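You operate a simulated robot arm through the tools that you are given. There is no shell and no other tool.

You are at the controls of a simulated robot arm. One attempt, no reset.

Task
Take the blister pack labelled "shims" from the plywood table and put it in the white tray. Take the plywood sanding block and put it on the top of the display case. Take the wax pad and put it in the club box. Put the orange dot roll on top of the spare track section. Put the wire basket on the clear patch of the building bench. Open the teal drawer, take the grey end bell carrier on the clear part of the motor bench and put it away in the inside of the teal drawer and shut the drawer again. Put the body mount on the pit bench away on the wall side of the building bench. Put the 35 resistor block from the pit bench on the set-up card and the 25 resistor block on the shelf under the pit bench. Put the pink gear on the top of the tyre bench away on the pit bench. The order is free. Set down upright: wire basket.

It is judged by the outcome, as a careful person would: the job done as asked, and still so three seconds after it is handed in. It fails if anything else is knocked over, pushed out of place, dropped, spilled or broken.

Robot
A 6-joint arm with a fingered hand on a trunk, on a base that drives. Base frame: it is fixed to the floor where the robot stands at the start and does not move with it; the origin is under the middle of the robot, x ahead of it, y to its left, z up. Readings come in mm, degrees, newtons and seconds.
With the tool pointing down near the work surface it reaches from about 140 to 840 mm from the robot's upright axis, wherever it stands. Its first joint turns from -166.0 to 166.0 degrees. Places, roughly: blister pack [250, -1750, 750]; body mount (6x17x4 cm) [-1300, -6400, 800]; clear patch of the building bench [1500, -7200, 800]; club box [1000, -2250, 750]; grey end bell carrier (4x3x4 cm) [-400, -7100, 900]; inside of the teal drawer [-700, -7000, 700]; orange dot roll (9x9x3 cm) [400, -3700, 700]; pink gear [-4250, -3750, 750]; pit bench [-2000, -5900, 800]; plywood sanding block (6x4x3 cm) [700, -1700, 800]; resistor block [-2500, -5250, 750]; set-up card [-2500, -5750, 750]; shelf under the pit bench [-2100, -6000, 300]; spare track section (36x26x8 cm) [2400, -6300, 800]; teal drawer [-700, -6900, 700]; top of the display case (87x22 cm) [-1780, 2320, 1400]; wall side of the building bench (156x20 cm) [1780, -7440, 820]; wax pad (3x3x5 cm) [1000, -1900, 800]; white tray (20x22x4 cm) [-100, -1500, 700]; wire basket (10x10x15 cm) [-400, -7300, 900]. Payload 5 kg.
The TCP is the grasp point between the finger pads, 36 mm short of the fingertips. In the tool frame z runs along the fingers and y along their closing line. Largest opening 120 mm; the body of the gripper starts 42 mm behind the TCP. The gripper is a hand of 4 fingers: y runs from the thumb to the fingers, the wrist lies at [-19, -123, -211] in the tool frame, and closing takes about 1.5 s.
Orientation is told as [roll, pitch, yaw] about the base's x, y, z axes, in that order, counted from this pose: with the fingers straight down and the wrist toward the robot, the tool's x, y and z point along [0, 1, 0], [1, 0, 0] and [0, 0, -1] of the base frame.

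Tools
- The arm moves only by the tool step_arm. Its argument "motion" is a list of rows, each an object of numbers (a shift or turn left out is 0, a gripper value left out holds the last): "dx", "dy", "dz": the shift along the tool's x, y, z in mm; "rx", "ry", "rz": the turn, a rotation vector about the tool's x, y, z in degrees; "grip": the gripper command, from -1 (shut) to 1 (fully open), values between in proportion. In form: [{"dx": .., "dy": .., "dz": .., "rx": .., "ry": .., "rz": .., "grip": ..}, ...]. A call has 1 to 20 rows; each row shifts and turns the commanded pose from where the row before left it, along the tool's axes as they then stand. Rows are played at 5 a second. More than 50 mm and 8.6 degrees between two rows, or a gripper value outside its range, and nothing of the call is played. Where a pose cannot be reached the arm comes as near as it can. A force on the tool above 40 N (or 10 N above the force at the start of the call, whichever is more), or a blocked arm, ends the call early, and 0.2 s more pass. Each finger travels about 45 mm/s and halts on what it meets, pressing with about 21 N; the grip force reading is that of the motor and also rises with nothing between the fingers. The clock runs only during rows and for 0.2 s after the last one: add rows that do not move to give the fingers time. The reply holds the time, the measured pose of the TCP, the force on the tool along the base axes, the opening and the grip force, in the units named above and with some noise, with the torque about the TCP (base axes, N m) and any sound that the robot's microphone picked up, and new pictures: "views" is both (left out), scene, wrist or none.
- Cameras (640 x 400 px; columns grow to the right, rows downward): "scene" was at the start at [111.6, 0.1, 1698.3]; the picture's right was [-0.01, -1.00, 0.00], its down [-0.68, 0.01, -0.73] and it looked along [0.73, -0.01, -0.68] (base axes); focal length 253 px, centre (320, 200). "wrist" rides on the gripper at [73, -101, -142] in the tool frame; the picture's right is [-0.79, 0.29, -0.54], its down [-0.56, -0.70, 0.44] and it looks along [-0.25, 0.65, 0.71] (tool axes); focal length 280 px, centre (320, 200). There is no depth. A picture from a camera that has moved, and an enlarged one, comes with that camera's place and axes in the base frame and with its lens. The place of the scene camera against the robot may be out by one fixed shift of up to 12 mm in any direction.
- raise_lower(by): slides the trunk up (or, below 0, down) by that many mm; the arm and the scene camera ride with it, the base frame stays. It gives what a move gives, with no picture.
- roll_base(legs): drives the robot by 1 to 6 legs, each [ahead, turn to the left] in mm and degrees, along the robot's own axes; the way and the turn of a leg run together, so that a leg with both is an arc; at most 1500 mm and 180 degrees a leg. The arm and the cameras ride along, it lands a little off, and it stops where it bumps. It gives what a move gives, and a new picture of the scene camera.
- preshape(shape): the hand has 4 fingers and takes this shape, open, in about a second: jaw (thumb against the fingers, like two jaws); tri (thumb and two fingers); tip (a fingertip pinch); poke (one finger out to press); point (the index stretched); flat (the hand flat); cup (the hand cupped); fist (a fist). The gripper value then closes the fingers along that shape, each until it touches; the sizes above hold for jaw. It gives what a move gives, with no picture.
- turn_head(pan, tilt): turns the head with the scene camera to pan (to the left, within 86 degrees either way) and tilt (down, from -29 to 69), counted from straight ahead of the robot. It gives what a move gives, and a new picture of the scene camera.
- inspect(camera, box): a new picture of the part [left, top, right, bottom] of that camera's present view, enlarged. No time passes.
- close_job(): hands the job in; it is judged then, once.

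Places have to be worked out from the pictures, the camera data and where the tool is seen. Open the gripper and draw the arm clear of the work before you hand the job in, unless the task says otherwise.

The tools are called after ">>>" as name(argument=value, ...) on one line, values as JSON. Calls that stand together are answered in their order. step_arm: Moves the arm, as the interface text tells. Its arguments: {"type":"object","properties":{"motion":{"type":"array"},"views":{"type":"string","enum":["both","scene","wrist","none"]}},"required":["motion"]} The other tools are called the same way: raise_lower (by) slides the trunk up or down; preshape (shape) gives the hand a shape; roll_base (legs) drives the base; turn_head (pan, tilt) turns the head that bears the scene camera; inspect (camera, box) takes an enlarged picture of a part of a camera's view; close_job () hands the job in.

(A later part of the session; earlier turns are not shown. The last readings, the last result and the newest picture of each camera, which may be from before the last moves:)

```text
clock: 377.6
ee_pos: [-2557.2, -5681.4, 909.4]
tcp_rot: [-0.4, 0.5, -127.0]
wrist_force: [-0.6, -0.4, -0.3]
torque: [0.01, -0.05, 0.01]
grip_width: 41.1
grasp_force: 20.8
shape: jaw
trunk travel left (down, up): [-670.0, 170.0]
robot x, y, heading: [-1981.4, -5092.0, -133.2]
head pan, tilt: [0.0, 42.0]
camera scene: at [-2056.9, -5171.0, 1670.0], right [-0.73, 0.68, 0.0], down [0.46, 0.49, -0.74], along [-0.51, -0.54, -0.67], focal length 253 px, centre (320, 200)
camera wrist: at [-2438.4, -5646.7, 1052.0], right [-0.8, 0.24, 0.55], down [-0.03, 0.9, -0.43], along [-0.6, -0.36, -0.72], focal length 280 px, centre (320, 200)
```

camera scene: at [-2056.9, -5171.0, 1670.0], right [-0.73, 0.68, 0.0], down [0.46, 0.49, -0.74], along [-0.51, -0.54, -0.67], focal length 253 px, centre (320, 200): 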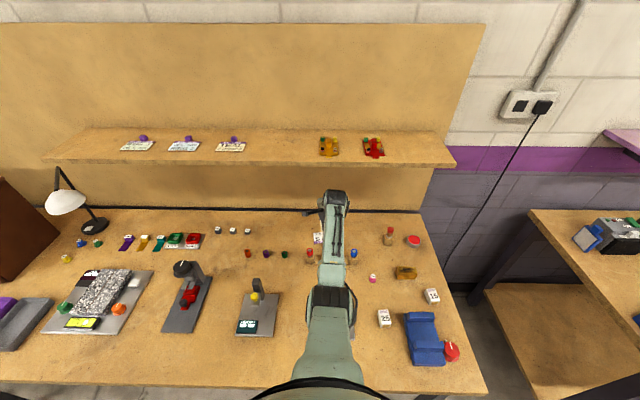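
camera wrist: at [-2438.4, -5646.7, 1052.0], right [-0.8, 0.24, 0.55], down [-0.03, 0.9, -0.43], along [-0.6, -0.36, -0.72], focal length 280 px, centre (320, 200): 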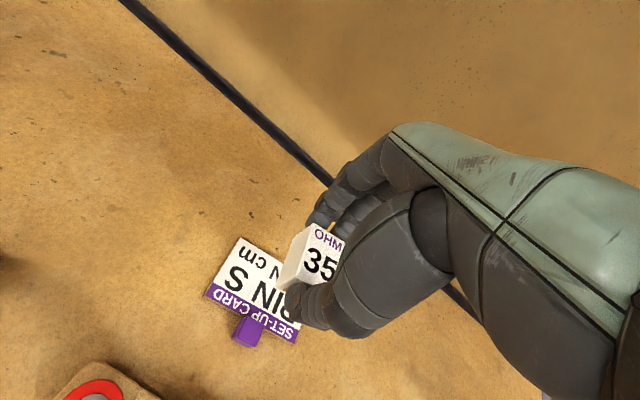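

The block is over the card. I nudge and lower it onto the card.

>>> step_arm(motion=[{"dx": -2.5, "dy": 4}, {"dz": 25}, {"dz": 20}, {"dz": 8}, {}], views="wrist")

>>> step_arm(motion=[{"dz": 3}, {}], views="none")

>>> step_arm(motion=[{"dz": 3}, {}], views="none")

```text
clock: 378.8
ee_pos: [-2560.4, -5683.7, 855.1]
tcp_rot: [-0.5, 0.3, -127.0]
wrist_force: [-0.6, 0.2, 0.2]
torque: [0.02, 0.0, 0.0]
grip_width: 41.3
grasp_force: 21.4
shape: jaw
trunk travel left (down, up): [-670.0, 170.0]
robot x, y, heading: [-1977.1, -5090.3, -133.3]
head pan, tilt: [0.0, 42.0]
camera wrist: at [-2442.2, -5648.2, 997.1], right [-0.8, 0.24, 0.55], down [-0.03, 0.9, -0.43], along [-0.6, -0.36, -0.72], focal length 280 px, centre (320, 200)
```

wrist: 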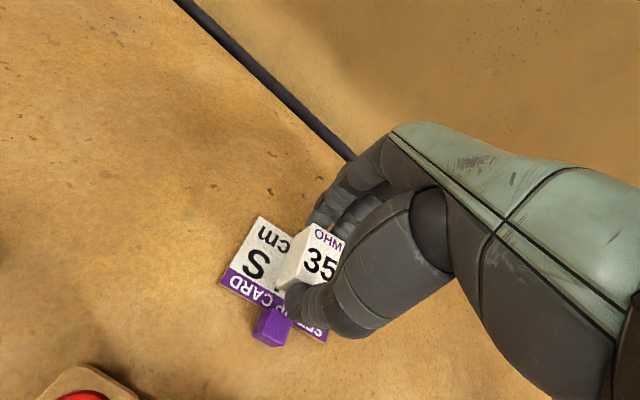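

```text
clock: 379.4
ee_pos: [-2560.6, -5683.9, 852.7]
tcp_rot: [-0.5, 0.3, -127.0]
wrist_force: [0.9, -0.4, 3.4]
torque: [-0.05, 0.04, -0.01]
grip_width: 41.4
grasp_force: 20.6
shape: jaw
trunk travel left (down, up): [-670.0, 170.0]
robot x, y, heading: [-1975.3, -5091.7, -133.3]
head pan, tilt: [0.0, 42.0]
```

```text
clock: 380.0
ee_pos: [-2561.4, -5683.0, 852.2]
tcp_rot: [-0.5, 0.0, -127.0]
wrist_force: [-0.7, 0.0, 14.4]
torque: [-0.12, 0.07, 0.0]
grip_width: 42.0
grasp_force: 20.6
shape: jaw
trunk travel left (down, up): [-670.0, 170.0]
robot x, y, heading: [-1976.5, -5093.2, -133.0]
head pan, tilt: [0.0, 42.0]
```

Resting on the card. I open a little and rise.

>>> step_arm(motion=[{"dz": -1}, {"grip": -0.1}, {"grip": 0.1}, {}, {}, {"dz": -20}, {"dz": -20}, {"dz": -20}, {"dy": -30}, {"dy": -30}, {}], views="wrist")

```text
clock: 382.4
ee_pos: [-2525.4, -5636.9, 910.1]
tcp_rot: [-0.5, 0.4, -127.0]
wrist_force: [0.3, -0.5, -1.2]
torque: [0.01, -0.04, 0.04]
grip_width: 65.8
grasp_force: 0.1
shape: jaw
trunk travel left (down, up): [-670.0, 170.0]
robot x, y, heading: [-1981.3, -5090.5, -133.2]
head pan, tilt: [0.0, 42.0]
camera wrist: at [-2406.1, -5601.9, 1051.8], right [-0.8, 0.24, 0.55], down [-0.03, 0.9, -0.43], along [-0.6, -0.36, -0.72], focal length 280 px, centre (320, 200)
```

wrist: 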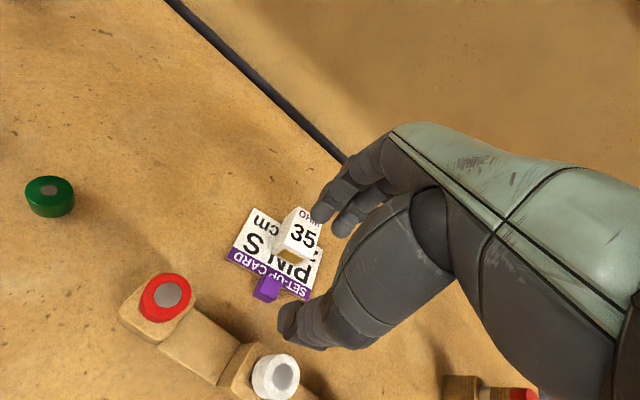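

The 35 block sits on the card. Next the 25 block at about (-2459, -5290): I raise the trunk, lift and bring the hand back over it.

>>> raise_lower(by=90)

>>> step_arm(motion=[{"rz": 8, "dy": -20}, {"dx": -24.8, "dy": -36.5}, {"dx": -24.8, "dy": -36.5}, {"dx": -24.8, "dy": -36.5}, {"dx": -24.8, "dy": -36.5}, {"dx": -24.8, "dy": -36.5}, {"dx": -24.8, "dy": -36.5, "dz": 20}, {"dx": -24.8, "dy": -32, "dz": 25}, {"dx": -24.8, "dy": -22, "dz": 30}, {}], views="wrist")

```text
clock: 383.6
ee_pos: [-2524.1, -5636.5, 1000.2]
tcp_rot: [-0.4, 0.3, -127.0]
wrist_force: [-0.1, -0.2, 0.2]
torque: [-0.03, -0.01, 0.01]
grip_width: 65.6
grasp_force: 0.2
shape: jaw
trunk travel left (down, up): [-760.0, 80.0]
robot x, y, heading: [-1972.5, -5087.9, -133.1]
head pan, tilt: [0.0, 42.0]
```

```text
clock: 385.8
ee_pos: [-2460.4, -5286.0, 929.4]
tcp_rot: [-0.5, 0.2, -134.9]
wrist_force: [-0.6, -1.0, -0.5]
torque: [-0.01, 0.01, 0.0]
grip_width: 65.9
grasp_force: 0.0
shape: jaw
trunk travel left (down, up): [-760.0, 80.0]
robot x, y, heading: [-1979.3, -5089.9, -133.3]
head pan, tilt: [0.0, 42.0]
camera wrist: at [-2337.1, -5267.1, 1071.0], right [-0.76, 0.35, 0.55], down [0.1, 0.9, -0.43], along [-0.64, -0.28, -0.71], focal length 280 px, centre (320, 200)
```

wrist: 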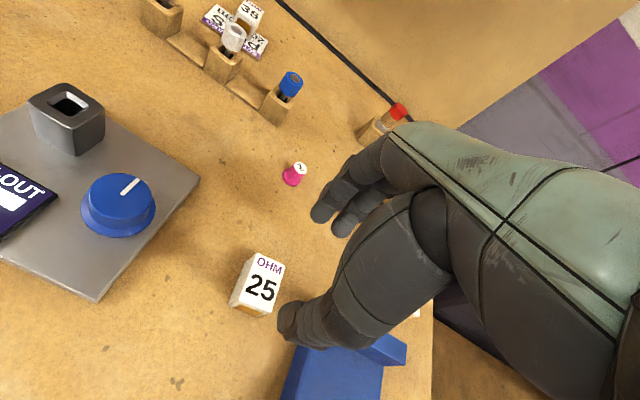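

The 25 block's centre reads (-2445, -5289), edges near -131°. I align, open a bit more and descend.

>>> step_arm(motion=[{"rz": -4, "grip": 0.35}, {"dx": 13.5, "dy": -8}, {"dz": 25}, {"dz": 25}, {}], views="wrist")

```text
clock: 387.0
ee_pos: [-2444.1, -5289.2, 879.1]
tcp_rot: [-0.5, 0.3, -131.0]
wrist_force: [0.7, -0.2, -0.3]
torque: [0.04, 0.0, 0.02]
grip_width: 80.4
grasp_force: 0.0
shape: jaw
trunk travel left (down, up): [-760.0, 80.0]
robot x, y, heading: [-1973.0, -5085.9, -133.0]
head pan, tilt: [0.0, 42.0]
camera wrist: at [-2323.3, -5263.5, 1020.9], right [-0.78, 0.29, 0.55], down [0.04, 0.9, -0.43], along [-0.62, -0.32, -0.72], focal length 280 px, centre (320, 200)
```

wrist: 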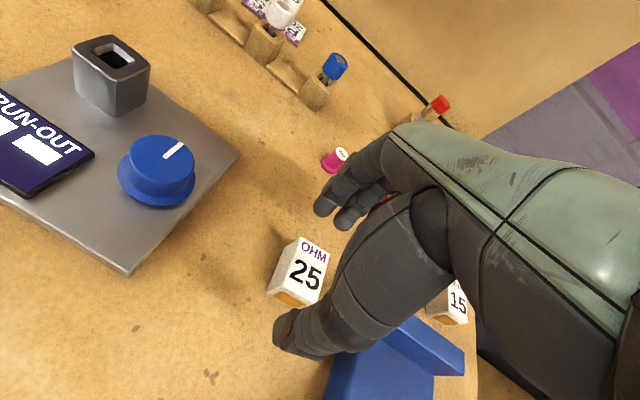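

>>> step_arm(motion=[{"dz": 16}, {"dz": 15}, {"grip": 0}, {"grip": -0.4}, {"grip": -0.8}, {"grip": -1}, {}, {}, {}, {"dz": -20}, {"dz": -30}, {"dz": -40}, {}], views="wrist")

```text
clock: 389.8
ee_pos: [-2443.8, -5289.5, 937.1]
tcp_rot: [-0.5, 0.3, -131.1]
wrist_force: [0.3, -0.1, -0.2]
torque: [0.0, 0.01, 0.01]
grip_width: 40.9
grasp_force: 22.0
shape: jaw
trunk travel left (down, up): [-760.0, 80.0]
robot x, y, heading: [-1976.9, -5090.6, -133.4]
head pan, tilt: [0.0, 42.0]
camera wrist: at [-2322.4, -5262.5, 1079.8], right [-0.78, 0.29, 0.55], down [0.04, 0.9, -0.43], along [-0.62, -0.32, -0.72], focal length 280 px, centre (320, 200)
```

wrist: 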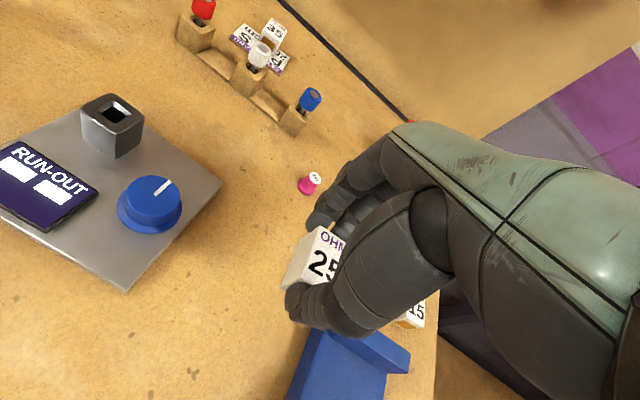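

The 25 block is held. I back away from the bench so I can lower the arm and look at the shelf below.

>>> roll_base(legs=[[-390, 0]])

>>> raise_lower(by=-400)

>>> turn_head(pan=0, tilt=30)

>>> turn_head(pan=35, tilt=30)

```text
clock: 392.5
ee_pos: [-2178.0, -5006.1, 937.0]
tcp_rot: [-0.5, 0.3, -131.0]
wrist_force: [-0.1, 0.0, -0.4]
torque: [0.02, 0.01, 0.03]
grip_width: 41.0
grasp_force: 21.3
shape: jaw
trunk travel left (down, up): [-760.0, 80.0]
robot x, y, heading: [-1709.1, -4808.4, -133.2]
head pan, tilt: [0.0, 42.0]
camera scene: at [-1790.6, -4889.0, 1759.9], right [-0.73, 0.68, 0.0], down [0.46, 0.49, -0.74], along [-0.51, -0.54, -0.67], focal length 253 px, centre (320, 200)
```

scene: 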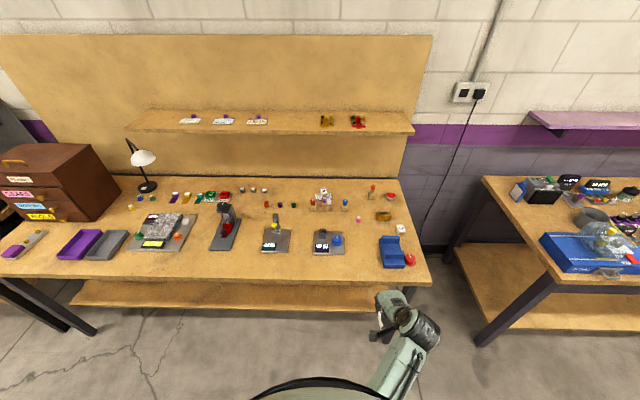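

```text
clock: 396.3
ee_pos: [-2177.2, -5006.2, 536.7]
tcp_rot: [-0.4, 0.3, -131.1]
wrist_force: [0.9, -0.2, -1.2]
torque: [0.02, 0.02, 0.01]
grip_width: 41.2
grasp_force: 20.9
shape: jaw
trunk travel left (down, up): [-360.0, 480.0]
robot x, y, heading: [-1710.8, -4807.2, -133.3]
head pan, tilt: [0.0, 42.0]
```

```text
clock: 397.0
ee_pos: [-2177.3, -5006.7, 537.8]
tcp_rot: [-0.5, 0.3, -131.0]
wrist_force: [0.7, -0.4, -0.6]
torque: [0.0, -0.01, 0.01]
grip_width: 40.9
grasp_force: 21.1
shape: jaw
trunk travel left (down, up): [-360.0, 480.0]
robot x, y, heading: [-1712.7, -4807.4, -133.1]
head pan, tilt: [0.0, 30.0]
camera scene: at [-1795.0, -4893.8, 1378.2], right [-0.73, 0.68, 0.0], down [0.34, 0.36, -0.87], along [-0.59, -0.63, -0.5], focal length 253 px, centre (320, 200)
```

scene: 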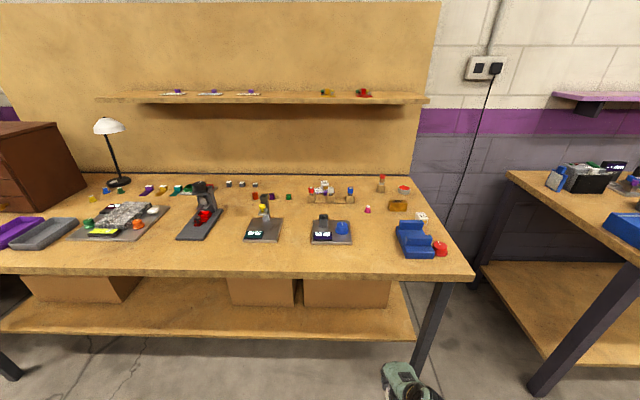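

```text
clock: 398.1
ee_pos: [-2177.4, -5006.0, 537.8]
tcp_rot: [-0.5, 0.3, -131.0]
wrist_force: [-0.2, 0.8, -0.8]
torque: [-0.02, 0.0, 0.01]
grip_width: 41.2
grasp_force: 20.9
shape: jaw
trunk travel left (down, up): [-360.0, 480.0]
robot x, y, heading: [-1708.8, -4809.1, -133.2]
head pan, tilt: [35.0, 30.0]
camera scene: at [-1746.1, -4917.4, 1378.3], right [-0.99, 0.14, 0.0], down [0.07, 0.49, -0.87], along [-0.12, -0.86, -0.5], focal length 253 px, centre (320, 200)
```

scene: 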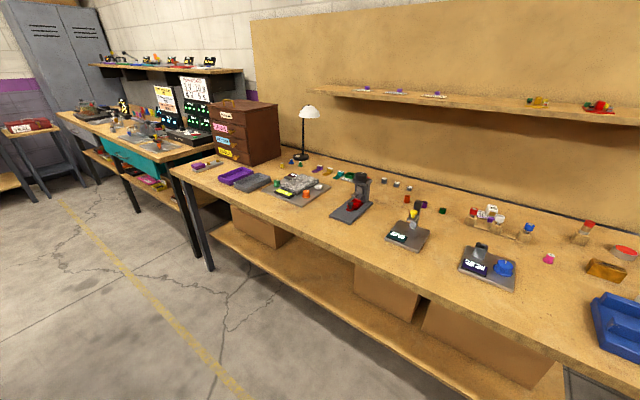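

The shelf has boxes at its back with a clear gap around P≈2900 (room frame). I turn along the aisle and drive opposite that gap.

>>> roll_base(legs=[[0, 74.6], [725, 0]])

>>> step_arm(motion=[{"dx": 35}, {"dx": 35}, {"dx": 35, "dy": 10}, {"dx": 20, "dy": 40}, {"dy": 45}, {"dy": 45}, {"dy": 45}, {"dy": 40}, {}], views="none")

```text
clock: 406.3
ee_pos: [-1233.4, -5924.2, 535.8]
tcp_rot: [-0.5, 0.3, -55.0]
wrist_force: [0.4, -0.3, -0.6]
torque: [0.04, -0.02, -0.01]
grip_width: 40.8
grasp_force: 20.9
shape: jaw
trunk travel left (down, up): [-360.0, 480.0]
robot x, y, heading: [-1315.2, -5424.0, -57.0]
head pan, tilt: [35.0, 30.0]
camera scene: at [-1215.9, -5482.2, 1378.2], right [-0.38, -0.93, 0.0], down [-0.46, 0.19, -0.87], along [0.8, -0.33, -0.5], focal length 253 px, centre (320, 200)
```

scene: 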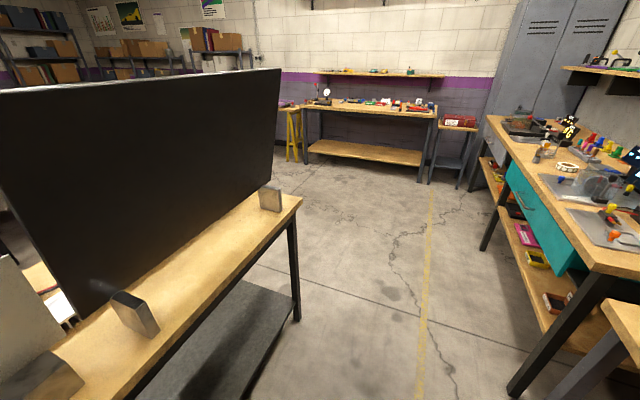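

```text
clock: 408.3
ee_pos: [-1003.9, -6035.1, 534.5]
tcp_rot: [-0.5, 0.4, -54.9]
wrist_force: [0.2, 0.0, -0.9]
torque: [0.02, 0.01, 0.05]
grip_width: 40.8
grasp_force: 21.3
shape: jaw
trunk travel left (down, up): [-360.0, 480.0]
robot x, y, heading: [-1312.0, -5421.9, -56.7]
head pan, tilt: [35.0, 30.0]
```

The motor bench with the teal drawer and the building bench are ahead. I extend the arm along the free aisle and lower the trunk for the shelf.

>>> step_arm(motion=[{"dy": 30, "dx": 30, "dz": -20}, {"dy": 30, "dx": 30, "dz": -20}, {"dy": 30, "dx": 15, "dz": -30}, {"dz": -40}, {"dz": -25}, {}], views="none")

>>> raise_lower(by=-270)

>>> turn_head(pan=-60, tilt=20)

```text
clock: 409.7
ee_pos: [-888.4, -6065.4, 668.8]
tcp_rot: [-0.5, 0.3, -54.9]
wrist_force: [0.0, 0.6, -0.1]
torque: [0.01, -0.01, 0.01]
grip_width: 40.9
grasp_force: 20.9
shape: jaw
trunk travel left (down, up): [-360.0, 480.0]
robot x, y, heading: [-1311.0, -5423.5, -57.2]
head pan, tilt: [35.0, 30.0]
```

```text
clock: 412.4
ee_pos: [-887.2, -6065.6, 399.1]
tcp_rot: [-0.6, 0.3, -54.9]
wrist_force: [-0.3, 0.5, -0.2]
torque: [0.0, 0.0, -0.03]
grip_width: 40.8
grasp_force: 20.9
shape: jaw
trunk travel left (down, up): [-90.0, 750.0]
robot x, y, heading: [-1315.4, -5424.7, -57.0]
head pan, tilt: [35.0, 30.0]
```

```text
clock: 414.1
ee_pos: [-887.9, -6065.9, 397.6]
tcp_rot: [-0.5, 0.3, -55.0]
wrist_force: [0.3, -0.3, -0.8]
torque: [-0.01, 0.06, 0.06]
grip_width: 41.0
grasp_force: 20.7
shape: jaw
trunk travel left (down, up): [-90.0, 750.0]
robot x, y, heading: [-1314.8, -5420.8, -57.0]
head pan, tilt: [-60.0, 20.0]
camera scene: at [-1342.2, -5530.7, 1124.3], right [-0.89, 0.46, 0.0], down [0.16, 0.3, -0.94], along [-0.43, -0.84, -0.34], focal length 253 px, centre (320, 200)
```

scene: 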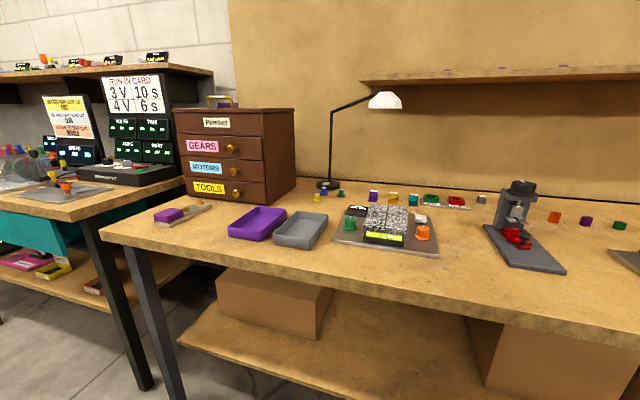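

The gap between the boxes on the lower shelf is visible. I turn to face it with the hand at z 400.

>>> roll_base(legs=[[0, -78]])

>>> turn_head(pan=0, tilt=45)

>>> step_arm(motion=[{}], views="wrist")

```text
clock: 417.2
ee_pos: [-1566.1, -6143.7, 393.1]
tcp_rot: [0.2, 1.5, -107.5]
wrist_force: [6.3, 11.7, 2.3]
torque: [-0.34, 0.3, -0.4]
grip_width: 40.2
grasp_force: 20.5
shape: jaw
trunk travel left (down, up): [-90.0, 750.0]
robot x, y, heading: [-1313.7, -5423.3, -110.6]
head pan, tilt: [-60.0, 20.0]
stopped in leg 1: the force on the tool passed its limit at 60 N (the readings are from after the stop); the commanded pose is now the measured one
camera scene: at [-1417.9, -5464.1, 1124.4], right [-0.16, 0.99, 0.0], down [0.34, 0.05, -0.94], along [-0.93, -0.15, -0.34], focal length 253 px, centre (320, 200)
```

scene: 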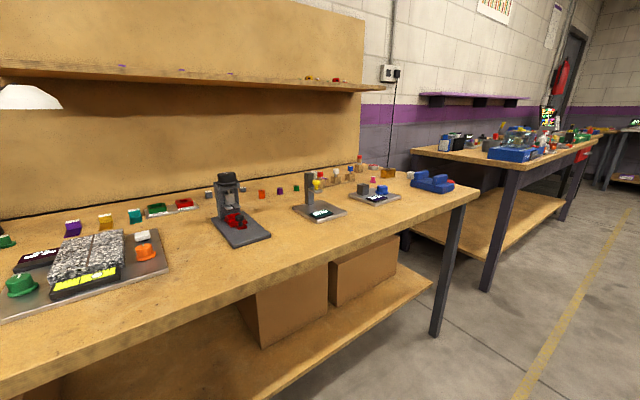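

```text
clock: 418.5
ee_pos: [-1567.2, -6144.6, 394.0]
tcp_rot: [0.1, 1.2, -107.5]
wrist_force: [10.6, 17.5, 0.9]
torque: [-0.36, 0.28, -0.38]
grip_width: 39.9
grasp_force: 20.6
shape: jaw
trunk travel left (down, up): [-90.0, 750.0]
robot x, y, heading: [-1312.9, -5423.3, -110.7]
head pan, tilt: [0.0, 45.0]
camera scene: at [-1354.8, -5525.2, 1085.8], right [-0.94, 0.35, 0.0], down [0.25, 0.66, -0.71], along [-0.25, -0.66, -0.71], focal length 253 px, centre (320, 200)
```

scene: 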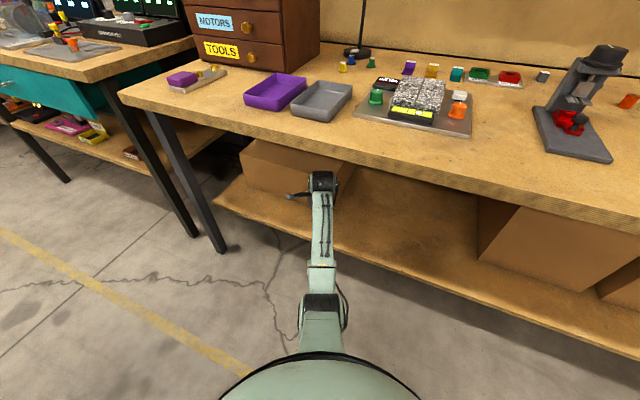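

```text
clock: 418.9
ee_pos: [-1567.0, -6146.7, 393.8]
tcp_rot: [0.1, 1.3, -107.5]
wrist_force: [11.9, 18.7, 1.0]
torque: [-0.33, 0.28, -0.39]
grip_width: 40.1
grasp_force: 20.9
shape: jaw
trunk travel left (down, up): [-90.0, 750.0]
robot x, y, heading: [-1313.6, -5423.3, -110.9]
head pan, tilt: [0.0, 45.0]
camera wrist: at [-1469.4, -6074.5, 539.1], right [-0.84, -0.05, 0.53], down [-0.32, 0.85, -0.43], along [-0.43, -0.53, -0.73], focal length 280 px, centre (320, 200)
```

wrist: 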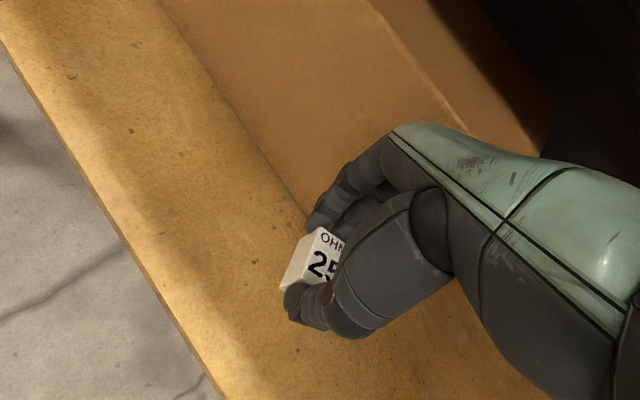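

The hand bumped a box's front; the boxes stand further forward than I judged. I pull the hand away at once.

>>> step_arm(motion=[{"dx": 10, "dy": -20}, {"dx": 18, "dy": -35}, {"dx": 18, "dy": -35}, {}], views="both")

```text
clock: 419.9
ee_pos: [-1496.5, -6072.2, 396.1]
tcp_rot: [0.1, 1.3, -107.6]
wrist_force: [0.1, 0.1, -2.1]
torque: [0.03, -0.01, 0.01]
grip_width: 40.4
grasp_force: 20.4
shape: jaw
trunk travel left (down, up): [-90.0, 750.0]
robot x, y, heading: [-1315.3, -5423.9, -110.7]
head pan, tilt: [0.0, 45.0]
camera scene: at [-1355.2, -5526.2, 1085.6], right [-0.94, 0.35, 0.0], down [0.25, 0.66, -0.71], along [-0.25, -0.66, -0.71], focal length 253 px, centre (320, 200)
camera wrist: at [-1398.1, -6001.3, 541.2], right [-0.84, -0.05, 0.53], down [-0.32, 0.85, -0.43], along [-0.43, -0.53, -0.73], focal length 280 px, centre (320, 200)
```

scene: 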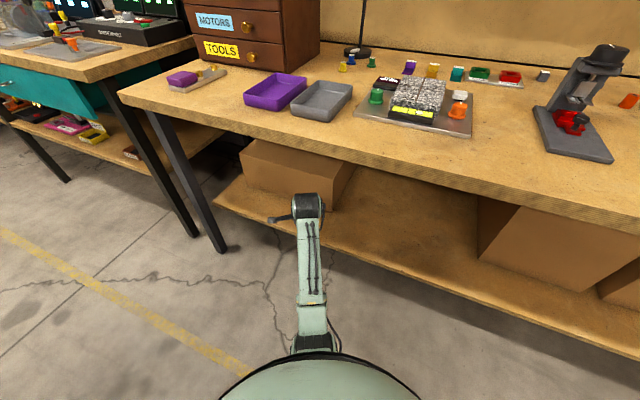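
wrist: 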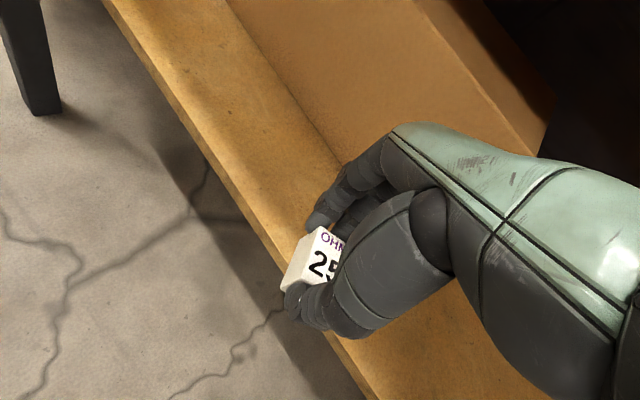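

The shelf is at z≈296, its front at Q≈5370 and box fronts at about Q 5515-5550, with a 580 mm gap between boxes straight ahead. I turn the base the rest of the way with the hand drawn in.

>>> roll_base(legs=[[0, -24]])

>>> step_arm(motion=[{"rx": -1.3}], views="wrist")

```text
clock: 421.7
ee_pos: [-1743.3, -5944.4, 396.2]
tcp_rot: [0.1, 1.3, -131.4]
wrist_force: [0.1, 0.1, -0.6]
torque: [-0.01, -0.02, -0.03]
grip_width: 40.4
grasp_force: 21.0
shape: jaw
trunk travel left (down, up): [-90.0, 750.0]
robot x, y, heading: [-1311.7, -5424.0, -134.4]
head pan, tilt: [0.0, 45.0]
camera scene: at [-1394.0, -5501.4, 1085.6], right [-0.71, 0.7, 0.0], down [0.5, 0.5, -0.71], along [-0.5, -0.5, -0.71], focal length 253 px, centre (320, 200)
```

scene: 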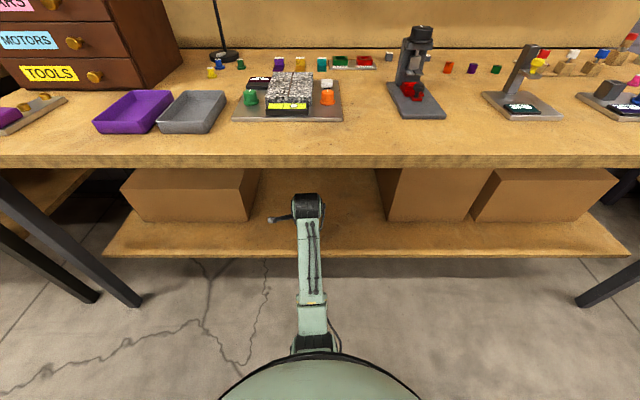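

```text
clock: 422.1
ee_pos: [-1743.3, -5944.0, 397.6]
tcp_rot: [0.1, -0.1, -131.4]
wrist_force: [-0.1, 0.3, -0.6]
torque: [-0.01, -0.02, 0.01]
grip_width: 40.4
grasp_force: 20.9
shape: jaw
trunk travel left (down, up): [-90.0, 750.0]
robot x, y, heading: [-1313.9, -5417.4, -134.7]
head pan, tilt: [0.0, 45.0]
camera wrist: at [-1622.7, -5916.0, 538.8], right [-0.78, 0.31, 0.54], down [0.04, 0.9, -0.44], along [-0.62, -0.32, -0.72], focal length 280 px, centre (320, 200)
```

wrist: 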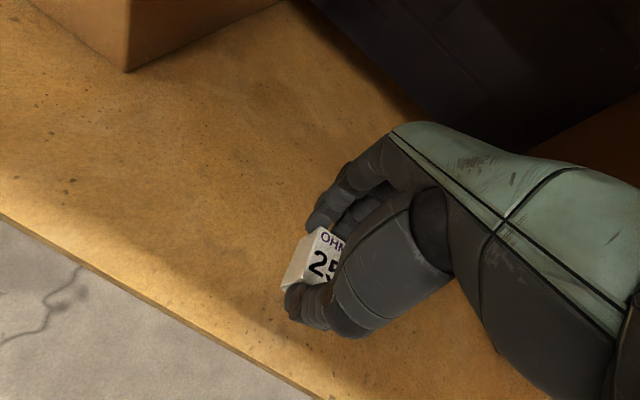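

The hand is over the open part of the shelf. I move 50 mm further in and lower the block.

>>> step_arm(motion=[{"dy": 25}, {"dy": 25}, {"dz": 20}, {"dz": 20}, {}], views="none")

>>> step_arm(motion=[{"dz": 5}, {"dz": 3}, {}], views="none")

>>> step_arm(motion=[{"dz": 3}, {}], views="none")

>>> step_arm(motion=[{"dz": 3}, {}], views="wrist")

```text
clock: 423.3
ee_pos: [-1775.5, -5980.2, 357.7]
tcp_rot: [0.1, 0.0, -131.3]
wrist_force: [0.3, 0.0, -0.9]
torque: [0.03, -0.02, 0.02]
grip_width: 40.4
grasp_force: 20.8
shape: jaw
trunk travel left (down, up): [-90.0, 750.0]
robot x, y, heading: [-1309.2, -5424.1, -134.5]
head pan, tilt: [0.0, 45.0]
```

```text
clock: 424.1
ee_pos: [-1775.9, -5981.0, 348.5]
tcp_rot: [0.1, 0.0, -131.3]
wrist_force: [0.6, -0.2, -1.0]
torque: [0.01, 0.01, 0.06]
grip_width: 40.2
grasp_force: 20.8
shape: jaw
trunk travel left (down, up): [-90.0, 750.0]
robot x, y, heading: [-1315.6, -5423.0, -134.3]
head pan, tilt: [0.0, 45.0]
```

```text
clock: 424.7
ee_pos: [-1776.2, -5981.3, 346.1]
tcp_rot: [0.2, -0.2, -131.4]
wrist_force: [0.8, 0.5, 8.8]
torque: [0.06, -0.04, 0.0]
grip_width: 40.8
grasp_force: 20.9
shape: jaw
trunk travel left (down, up): [-90.0, 750.0]
robot x, y, heading: [-1314.1, -5423.9, -134.8]
head pan, tilt: [0.0, 45.0]
```

```text
clock: 425.3
ee_pos: [-1776.1, -5981.2, 344.9]
tcp_rot: [0.2, -0.4, -131.4]
wrist_force: [2.4, 2.2, 23.6]
torque: [0.09, -0.09, 0.0]
grip_width: 42.1
grasp_force: 21.2
shape: jaw
trunk travel left (down, up): [-90.0, 750.0]
robot x, y, heading: [-1312.6, -5422.0, -134.5]
head pan, tilt: [0.0, 45.0]
camera wrist: at [-1655.0, -5953.0, 487.7], right [-0.78, 0.31, 0.54], down [0.04, 0.89, -0.45], along [-0.62, -0.33, -0.71], focal length 280 px, centre (320, 200)
```

wrist: 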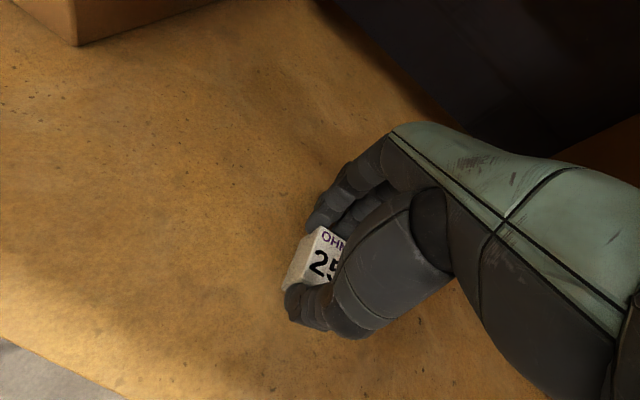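

The block stands on the shelf. I release, rise a little and draw out toward the robot.

>>> step_arm(motion=[{"dz": -3}, {"grip": -0.1}, {"grip": 0.15}, {}, {}, {"dz": -20}, {"dz": -30}, {"dy": -40}, {"dy": -40}, {"dy": -40}, {"dy": -40}, {}], views="wrist")

```text
clock: 427.9
ee_pos: [-1670.5, -5862.2, 395.6]
tcp_rot: [0.1, 0.0, -131.3]
wrist_force: [-0.7, -0.3, -0.4]
torque: [0.0, -0.08, 0.02]
grip_width: 69.0
grasp_force: 0.1
shape: jaw
trunk travel left (down, up): [-90.0, 750.0]
robot x, y, heading: [-1315.1, -5421.0, -134.4]
head pan, tilt: [0.0, 45.0]
camera wrist: at [-1549.5, -5834.3, 538.7], right [-0.78, 0.31, 0.54], down [0.04, 0.89, -0.44], along [-0.62, -0.32, -0.71], focal length 280 px, centre (320, 200)
```

wrist: 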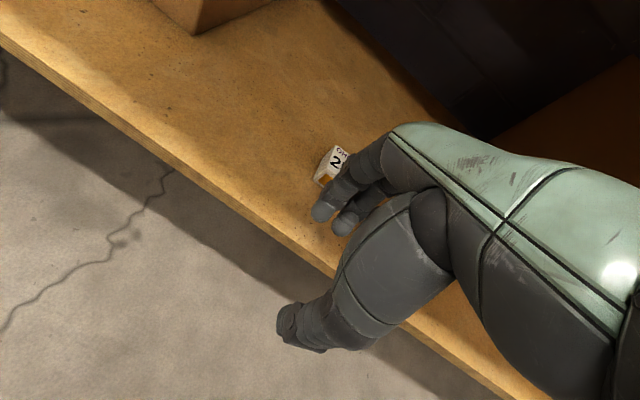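

The 25 block stands on the shelf. I back out, raise the trunk, and go to the left end of the pit bench where the body mount (strip with purple block) lies.

>>> roll_base(legs=[[-180, 0]])

>>> raise_lower(by=650)

>>> roll_base(legs=[[0, 72.2], [727, 0], [0, -73]])

>>> turn_head(pan=0, tilt=45)

```text
clock: 429.5
ee_pos: [-1544.9, -5736.4, 395.7]
tcp_rot: [0.1, 0.0, -131.3]
wrist_force: [-0.5, 0.5, -0.1]
torque: [0.0, -0.02, 0.02]
grip_width: 68.7
grasp_force: 0.0
shape: jaw
trunk travel left (down, up): [-90.0, 750.0]
robot x, y, heading: [-1185.9, -5297.7, -134.4]
head pan, tilt: [0.0, 45.0]
camera scene: at [-1269.0, -5374.4, 1085.7], right [-0.71, 0.7, 0.0], down [0.5, 0.5, -0.71], along [-0.5, -0.5, -0.71], focal length 253 px, centre (320, 200)
```

scene: 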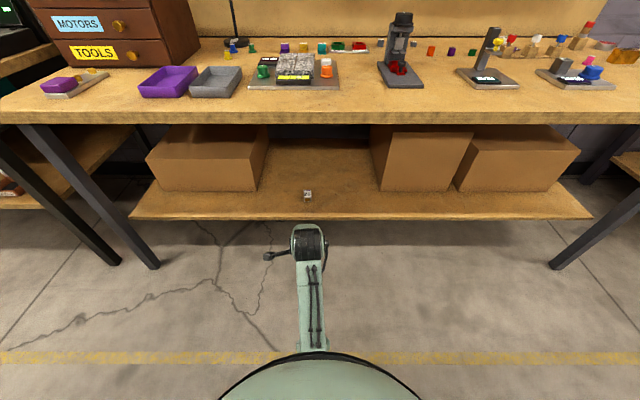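

```text
refused: 650 is not a number from -400 to 400
```

```text
clock: 439.8
ee_pos: [-919.6, -6496.0, 394.3]
tcp_rot: [0.8, 0.7, -98.9]
wrist_force: [14.9, 16.0, 3.7]
torque: [-0.61, 0.57, 0.02]
grip_width: 68.9
grasp_force: 0.1
shape: jaw
trunk travel left (down, up): [-90.0, 750.0]
robot x, y, heading: [-846.5, -5941.8, -103.2]
head pan, tilt: [0.0, 45.0]
stopped in leg 3: the force on the tool passed its limit at 63 N (the readings are from after the stop); the commanded pose is now the measured one
camera scene: at [-874.5, -6046.5, 1085.8], right [-0.97, 0.23, 0.0], down [0.16, 0.69, -0.71], along [-0.16, -0.69, -0.71], focal length 253 px, centre (320, 200)
```

scene: 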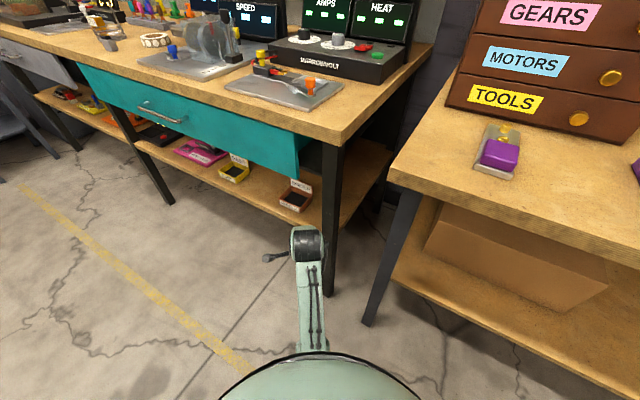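

```text
clock: 440.4
ee_pos: [-920.1, -6496.2, 394.2]
tcp_rot: [0.7, 0.6, -99.2]
wrist_force: [17.9, 22.1, 5.0]
torque: [-0.75, 0.61, -0.11]
grip_width: 68.7
grasp_force: 0.2
shape: jaw
trunk travel left (down, up): [-90.0, 750.0]
robot x, y, heading: [-846.3, -5940.9, -103.6]
head pan, tilt: [0.0, 45.0]
camera scene: at [-874.6, -6046.6, 1085.8], right [-0.97, 0.23, 0.0], down [0.16, 0.69, -0.71], along [-0.17, -0.69, -0.71], focal length 253 px, centre (320, 200)
```

scene: 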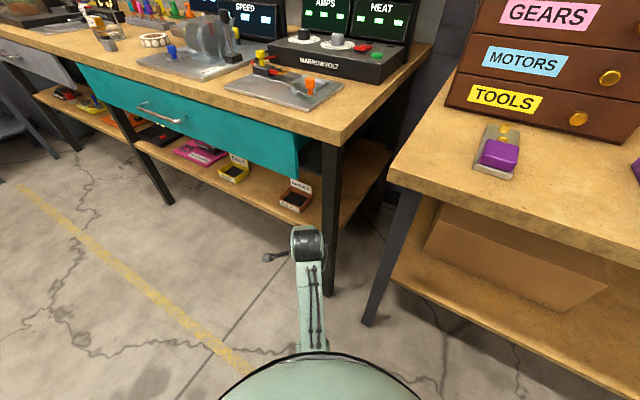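

The trunk move was refused (limit 400) and the low hand bumped a bench leg. I pull the hand back first, then raise the trunk in two steps.

>>> step_arm(motion=[{"dy": -20, "dx": 15}, {"dy": -30, "dx": 15}, {"dy": -30}, {}], views="scene")

```text
clock: 441.4
ee_pos: [-878.9, -6423.7, 396.5]
tcp_rot: [0.6, 0.6, -99.3]
wrist_force: [-0.3, 0.0, 0.7]
torque: [0.0, 0.01, -0.03]
grip_width: 68.7
grasp_force: 0.1
shape: jaw
trunk travel left (down, up): [-90.0, 750.0]
robot x, y, heading: [-850.6, -5940.1, -103.6]
head pan, tilt: [0.0, 45.0]
camera scene: at [-875.4, -6047.9, 1085.7], right [-0.97, 0.23, 0.0], down [0.17, 0.69, -0.71], along [-0.17, -0.69, -0.71], focal length 253 px, centre (320, 200)
```

scene: 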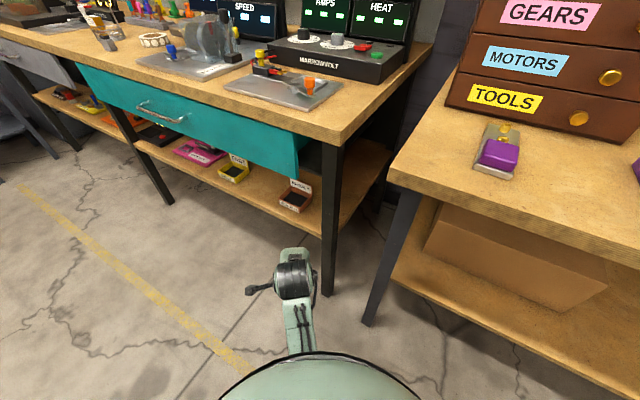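

Clear, nothing moved. I back the base 150 mm before raising.

>>> roll_base(legs=[[-150, 0]])

>>> raise_lower(by=400)

>>> raise_lower(by=230)

```text
clock: 442.8
ee_pos: [-842.6, -6274.8, 397.1]
tcp_rot: [0.8, 0.6, -99.4]
wrist_force: [-0.4, -0.9, 0.4]
torque: [0.02, 0.02, 0.01]
grip_width: 68.7
grasp_force: 0.0
shape: jaw
trunk travel left (down, up): [-90.0, 750.0]
robot x, y, heading: [-812.1, -5793.8, -103.5]
head pan, tilt: [0.0, 45.0]
camera scene: at [-840.2, -5900.6, 1085.7], right [-0.97, 0.23, 0.0], down [0.17, 0.69, -0.71], along [-0.17, -0.69, -0.71], focal length 253 px, centre (320, 200)
```

scene: 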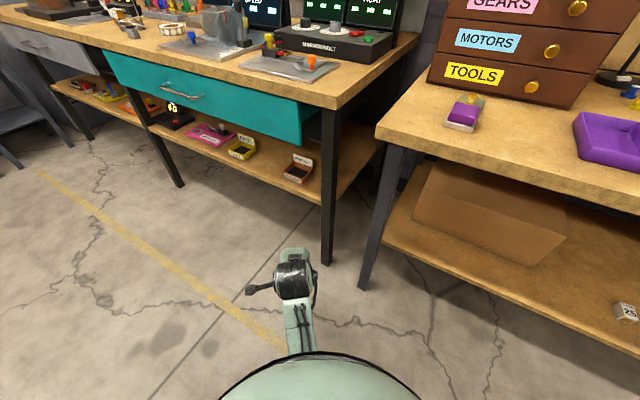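

```text
clock: 446.7
ee_pos: [-843.2, -6275.2, 795.2]
tcp_rot: [0.8, 0.6, -99.3]
wrist_force: [0.0, 0.1, -0.2]
torque: [-0.01, 0.0, 0.03]
grip_width: 68.8
grasp_force: 0.0
shape: jaw
trunk travel left (down, up): [-490.0, 350.0]
robot x, y, heading: [-815.7, -5796.3, -103.3]
head pan, tilt: [0.0, 45.0]
```

```text
clock: 449.1
ee_pos: [-842.8, -6276.5, 1025.3]
tcp_rot: [0.7, 0.6, -99.3]
wrist_force: [-0.7, -0.2, -0.3]
torque: [0.0, -0.01, -0.01]
grip_width: 68.8
grasp_force: 0.0
shape: jaw
trunk travel left (down, up): [-720.0, 120.0]
robot x, y, heading: [-816.9, -5794.8, -103.4]
head pan, tilt: [0.0, 45.0]
```

Raised. I turn to face the body mount and look closely.

>>> roll_base(legs=[[0, -27]])

>>> turn_head(pan=0, tilt=42)

>>> inspect(camera="scene", box=[250, 200, 390, 290])

```text
clock: 451.0
ee_pos: [-1057.1, -6211.5, 1026.5]
tcp_rot: [0.8, 0.6, -126.1]
wrist_force: [0.4, 0.1, 0.0]
torque: [0.0, 0.03, 0.01]
grip_width: 68.8
grasp_force: 0.0
shape: jaw
trunk travel left (down, up): [-720.0, 120.0]
robot x, y, heading: [-811.6, -5797.0, -130.6]
head pan, tilt: [0.0, 45.0]
camera scene: at [-886.2, -5877.3, 1715.6], right [-0.76, 0.65, 0.0], down [0.46, 0.54, -0.71], along [-0.46, -0.54, -0.71], focal length 253 px, centre (320, 200)
```

scene: 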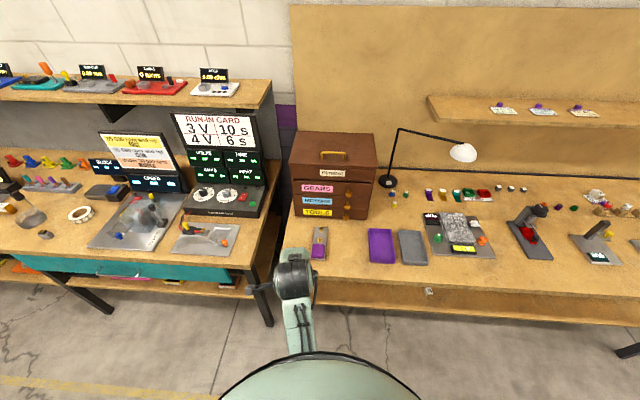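

```text
clock: 451.7
ee_pos: [-1058.3, -6210.8, 1025.8]
tcp_rot: [0.7, 0.5, -126.1]
wrist_force: [0.4, -0.7, 0.5]
torque: [0.03, 0.01, -0.03]
grip_width: 68.9
grasp_force: 0.1
shape: jaw
trunk travel left (down, up): [-720.0, 120.0]
robot x, y, heading: [-816.4, -5790.9, -130.3]
head pan, tilt: [0.0, 42.0]
camera scene: at [-887.8, -5879.0, 1719.9], right [-0.76, 0.65, 0.0], down [0.43, 0.51, -0.74], along [-0.48, -0.57, -0.67], focal length 253 px, centre (320, 200)
```

scene: 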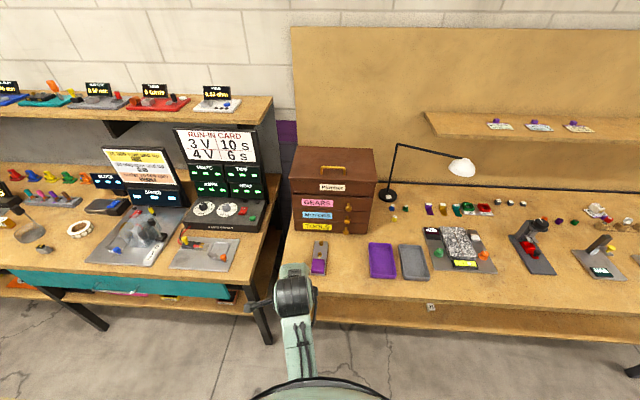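

```text
4.44 times, centred on (320, 245) of scene
camera zoom: at [-887.8, -5879.0, 1719.9], right [-0.76, 0.65, 0.0], down [0.43, 0.51, -0.74], along [-0.48, -0.57, -0.67], focal length 1124 px, centre (320, 0)
```

zoom: 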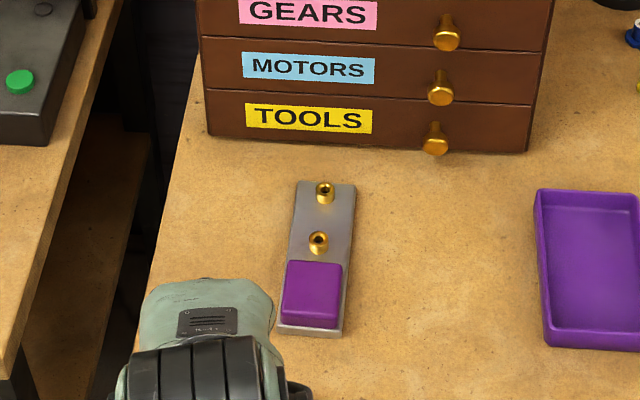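

The body mount lies lengthwise toward the wall: centre (-1305, -6372), 62 mm wide across. To grip across its width I stand further right along the bench so the arm comes in sideways.

>>> roll_base(legs=[[0, 107], [-559, 0], [0, -62]])

>>> turn_head(pan=0, tilt=42)

```text
clock: 463.6
ee_pos: [-1222.9, -6013.8, 1025.9]
tcp_rot: [0.6, 0.6, -83.9]
wrist_force: [-0.3, 0.4, 0.5]
torque: [-0.02, 0.05, -0.03]
grip_width: 68.8
grasp_force: 0.0
shape: jaw
trunk travel left (down, up): [-720.0, 120.0]
robot x, y, heading: [-1317.9, -5539.7, -88.5]
head pan, tilt: [0.0, 42.0]
camera scene: at [-1319.3, -5652.2, 1720.0], right [-1.0, -0.03, 0.0], down [-0.02, 0.67, -0.74], along [0.02, -0.74, -0.67], focal length 253 px, centre (320, 200)
```

scene: 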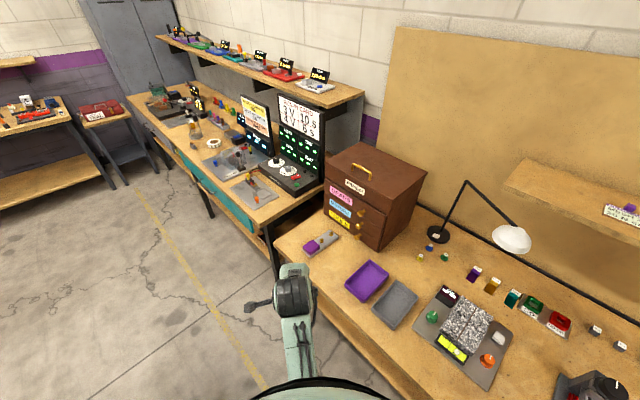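

```text
clock: 464.2
ee_pos: [-1223.5, -6013.1, 1025.5]
tcp_rot: [0.6, 0.6, -83.9]
wrist_force: [-0.1, 0.0, -0.2]
torque: [-0.01, 0.0, -0.01]
grip_width: 68.6
grasp_force: 0.1
shape: jaw
trunk travel left (down, up): [-720.0, 120.0]
robot x, y, heading: [-1319.7, -5540.1, -88.3]
head pan, tilt: [0.0, 42.0]
camera scene: at [-1319.4, -5652.2, 1720.0], right [-1.0, -0.03, 0.0], down [-0.02, 0.67, -0.74], along [0.02, -0.74, -0.67], focal length 253 px, centre (320, 200)
```

scene: 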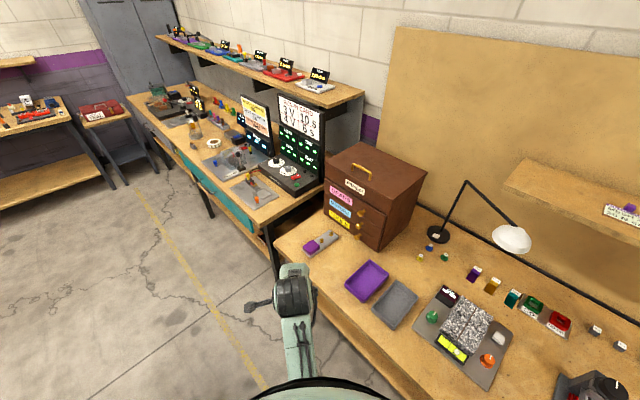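

The mount reads (-1304, -6374) from here. I move 80 mm closer, turn the hand to yaw -45° and go over the mount.

>>> roll_base(legs=[[80, 0]])

>>> step_arm(motion=[{"rz": -7.8, "rx": -0.6, "ry": -0.6, "grip": 0.7}, {"rz": -7.8, "grip": 1}, {"rz": -7.8}, {"rz": -7.8}, {"rz": -7.7}, {"dx": -38.5, "dy": 23}, {"dx": -38.5, "dy": 23}, {"dx": -38.5, "dy": 23}, {"dx": -38.5, "dy": 23}, {"dx": -38.5, "dy": 23}, {"dx": -38.5, "dy": 23}, {}], views="wrist")

```text
clock: 465.3
ee_pos: [-1221.3, -6095.0, 1025.4]
tcp_rot: [0.7, 0.7, -84.0]
wrist_force: [-1.1, -0.9, 0.4]
torque: [0.0, 0.03, -0.03]
grip_width: 68.7
grasp_force: 0.0
shape: jaw
trunk travel left (down, up): [-720.0, 120.0]
robot x, y, heading: [-1315.5, -5625.1, -88.1]
head pan, tilt: [0.0, 42.0]
camera scene: at [-1316.7, -5734.3, 1719.9], right [-1.0, -0.03, 0.0], down [-0.02, 0.67, -0.74], along [0.02, -0.74, -0.67], focal length 253 px, centre (320, 200)
```

scene: 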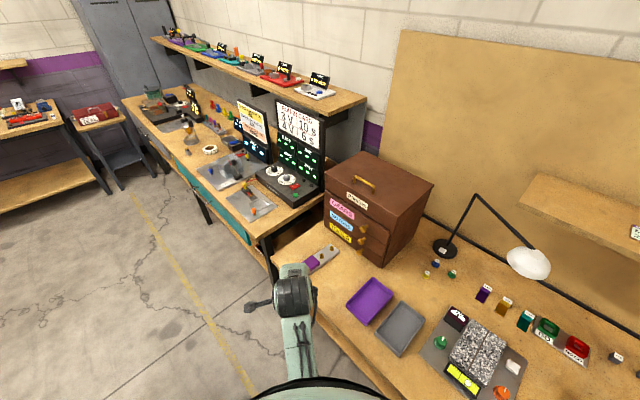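

```text
clock: 467.9
ee_pos: [-1287.2, -6355.1, 1028.0]
tcp_rot: [0.0, 0.0, -45.2]
wrist_force: [-0.3, 0.1, -0.2]
torque: [-0.02, 0.04, -0.01]
grip_width: 119.8
grasp_force: 0.1
shape: jaw
trunk travel left (down, up): [-720.0, 120.0]
robot x, y, heading: [-1321.0, -5621.5, -88.4]
head pan, tilt: [0.0, 42.0]
camera wrist: at [-1308.3, -6232.9, 1169.0], right [-0.36, -0.76, 0.54], down [-0.89, 0.1, -0.45], along [0.28, -0.64, -0.71], focal length 280 px, centre (320, 200)
```

wrist: 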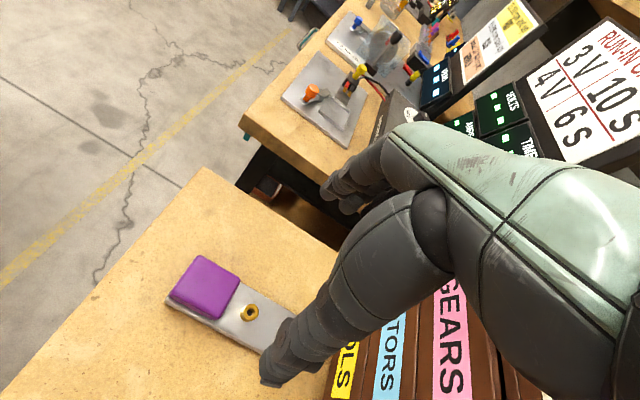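

I descend toward the mount, checking again at z 900.

>>> step_arm(motion=[{"dy": -3, "dz": 40}, {"dz": 45}, {"dz": 40}, {}], views="wrist")

```text
clock: 468.9
ee_pos: [-1289.6, -6352.0, 901.4]
tcp_rot: [0.1, -0.1, -45.1]
wrist_force: [0.8, -0.2, -0.7]
torque: [0.0, 0.01, 0.0]
grip_width: 119.5
grasp_force: 0.0
shape: jaw
trunk travel left (down, up): [-720.0, 120.0]
robot x, y, heading: [-1322.7, -5620.1, -88.3]
head pan, tilt: [0.0, 42.0]
camera wrist: at [-1310.7, -6230.0, 1044.2], right [-0.36, -0.76, 0.54], down [-0.89, 0.1, -0.45], along [0.29, -0.64, -0.71], focal length 280 px, centre (320, 200)
```

wrist: 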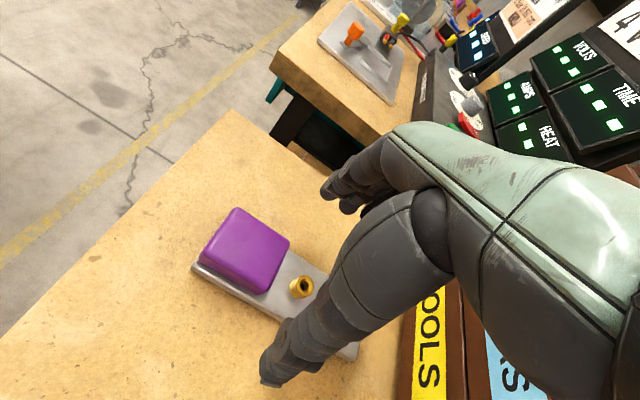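

Fingers straddle the plate. I lower to the bench and close.

>>> step_arm(motion=[{"dz": 25}, {"dz": 25}, {"dz": 6}, {}], views="wrist")

>>> step_arm(motion=[{"dz": 3}, {}], views="none")

```text
clock: 469.9
ee_pos: [-1286.5, -6353.6, 844.8]
tcp_rot: [0.0, -0.2, -45.1]
wrist_force: [-0.2, -0.4, -0.1]
torque: [-0.03, 0.0, -0.02]
grip_width: 120.1
grasp_force: 0.0
shape: jaw
trunk travel left (down, up): [-720.0, 120.0]
robot x, y, heading: [-1318.3, -5621.2, -88.2]
head pan, tilt: [0.0, 42.0]
camera wrist: at [-1308.8, -6230.4, 987.7], right [-0.36, -0.76, 0.54], down [-0.89, 0.1, -0.45], along [0.29, -0.64, -0.71], focal length 280 px, centre (320, 200)
```

wrist: 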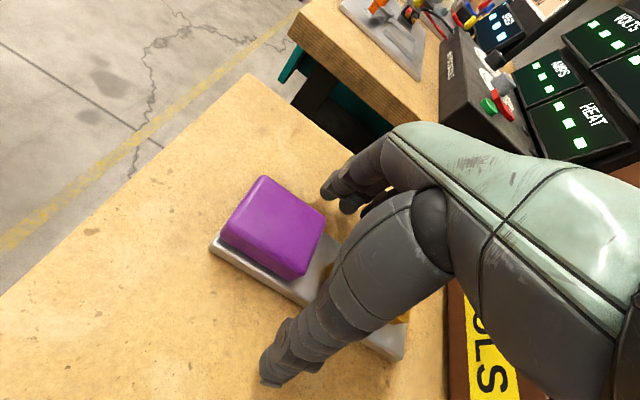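

```text
clock: 470.5
ee_pos: [-1287.5, -6352.5, 842.4]
tcp_rot: [0.1, -0.1, -45.1]
wrist_force: [0.1, 0.4, 0.6]
torque: [0.02, 0.02, 0.02]
grip_width: 119.7
grasp_force: 0.0
shape: jaw
trunk travel left (down, up): [-720.0, 120.0]
robot x, y, heading: [-1319.5, -5622.5, -88.1]
head pan, tilt: [0.0, 42.0]
```

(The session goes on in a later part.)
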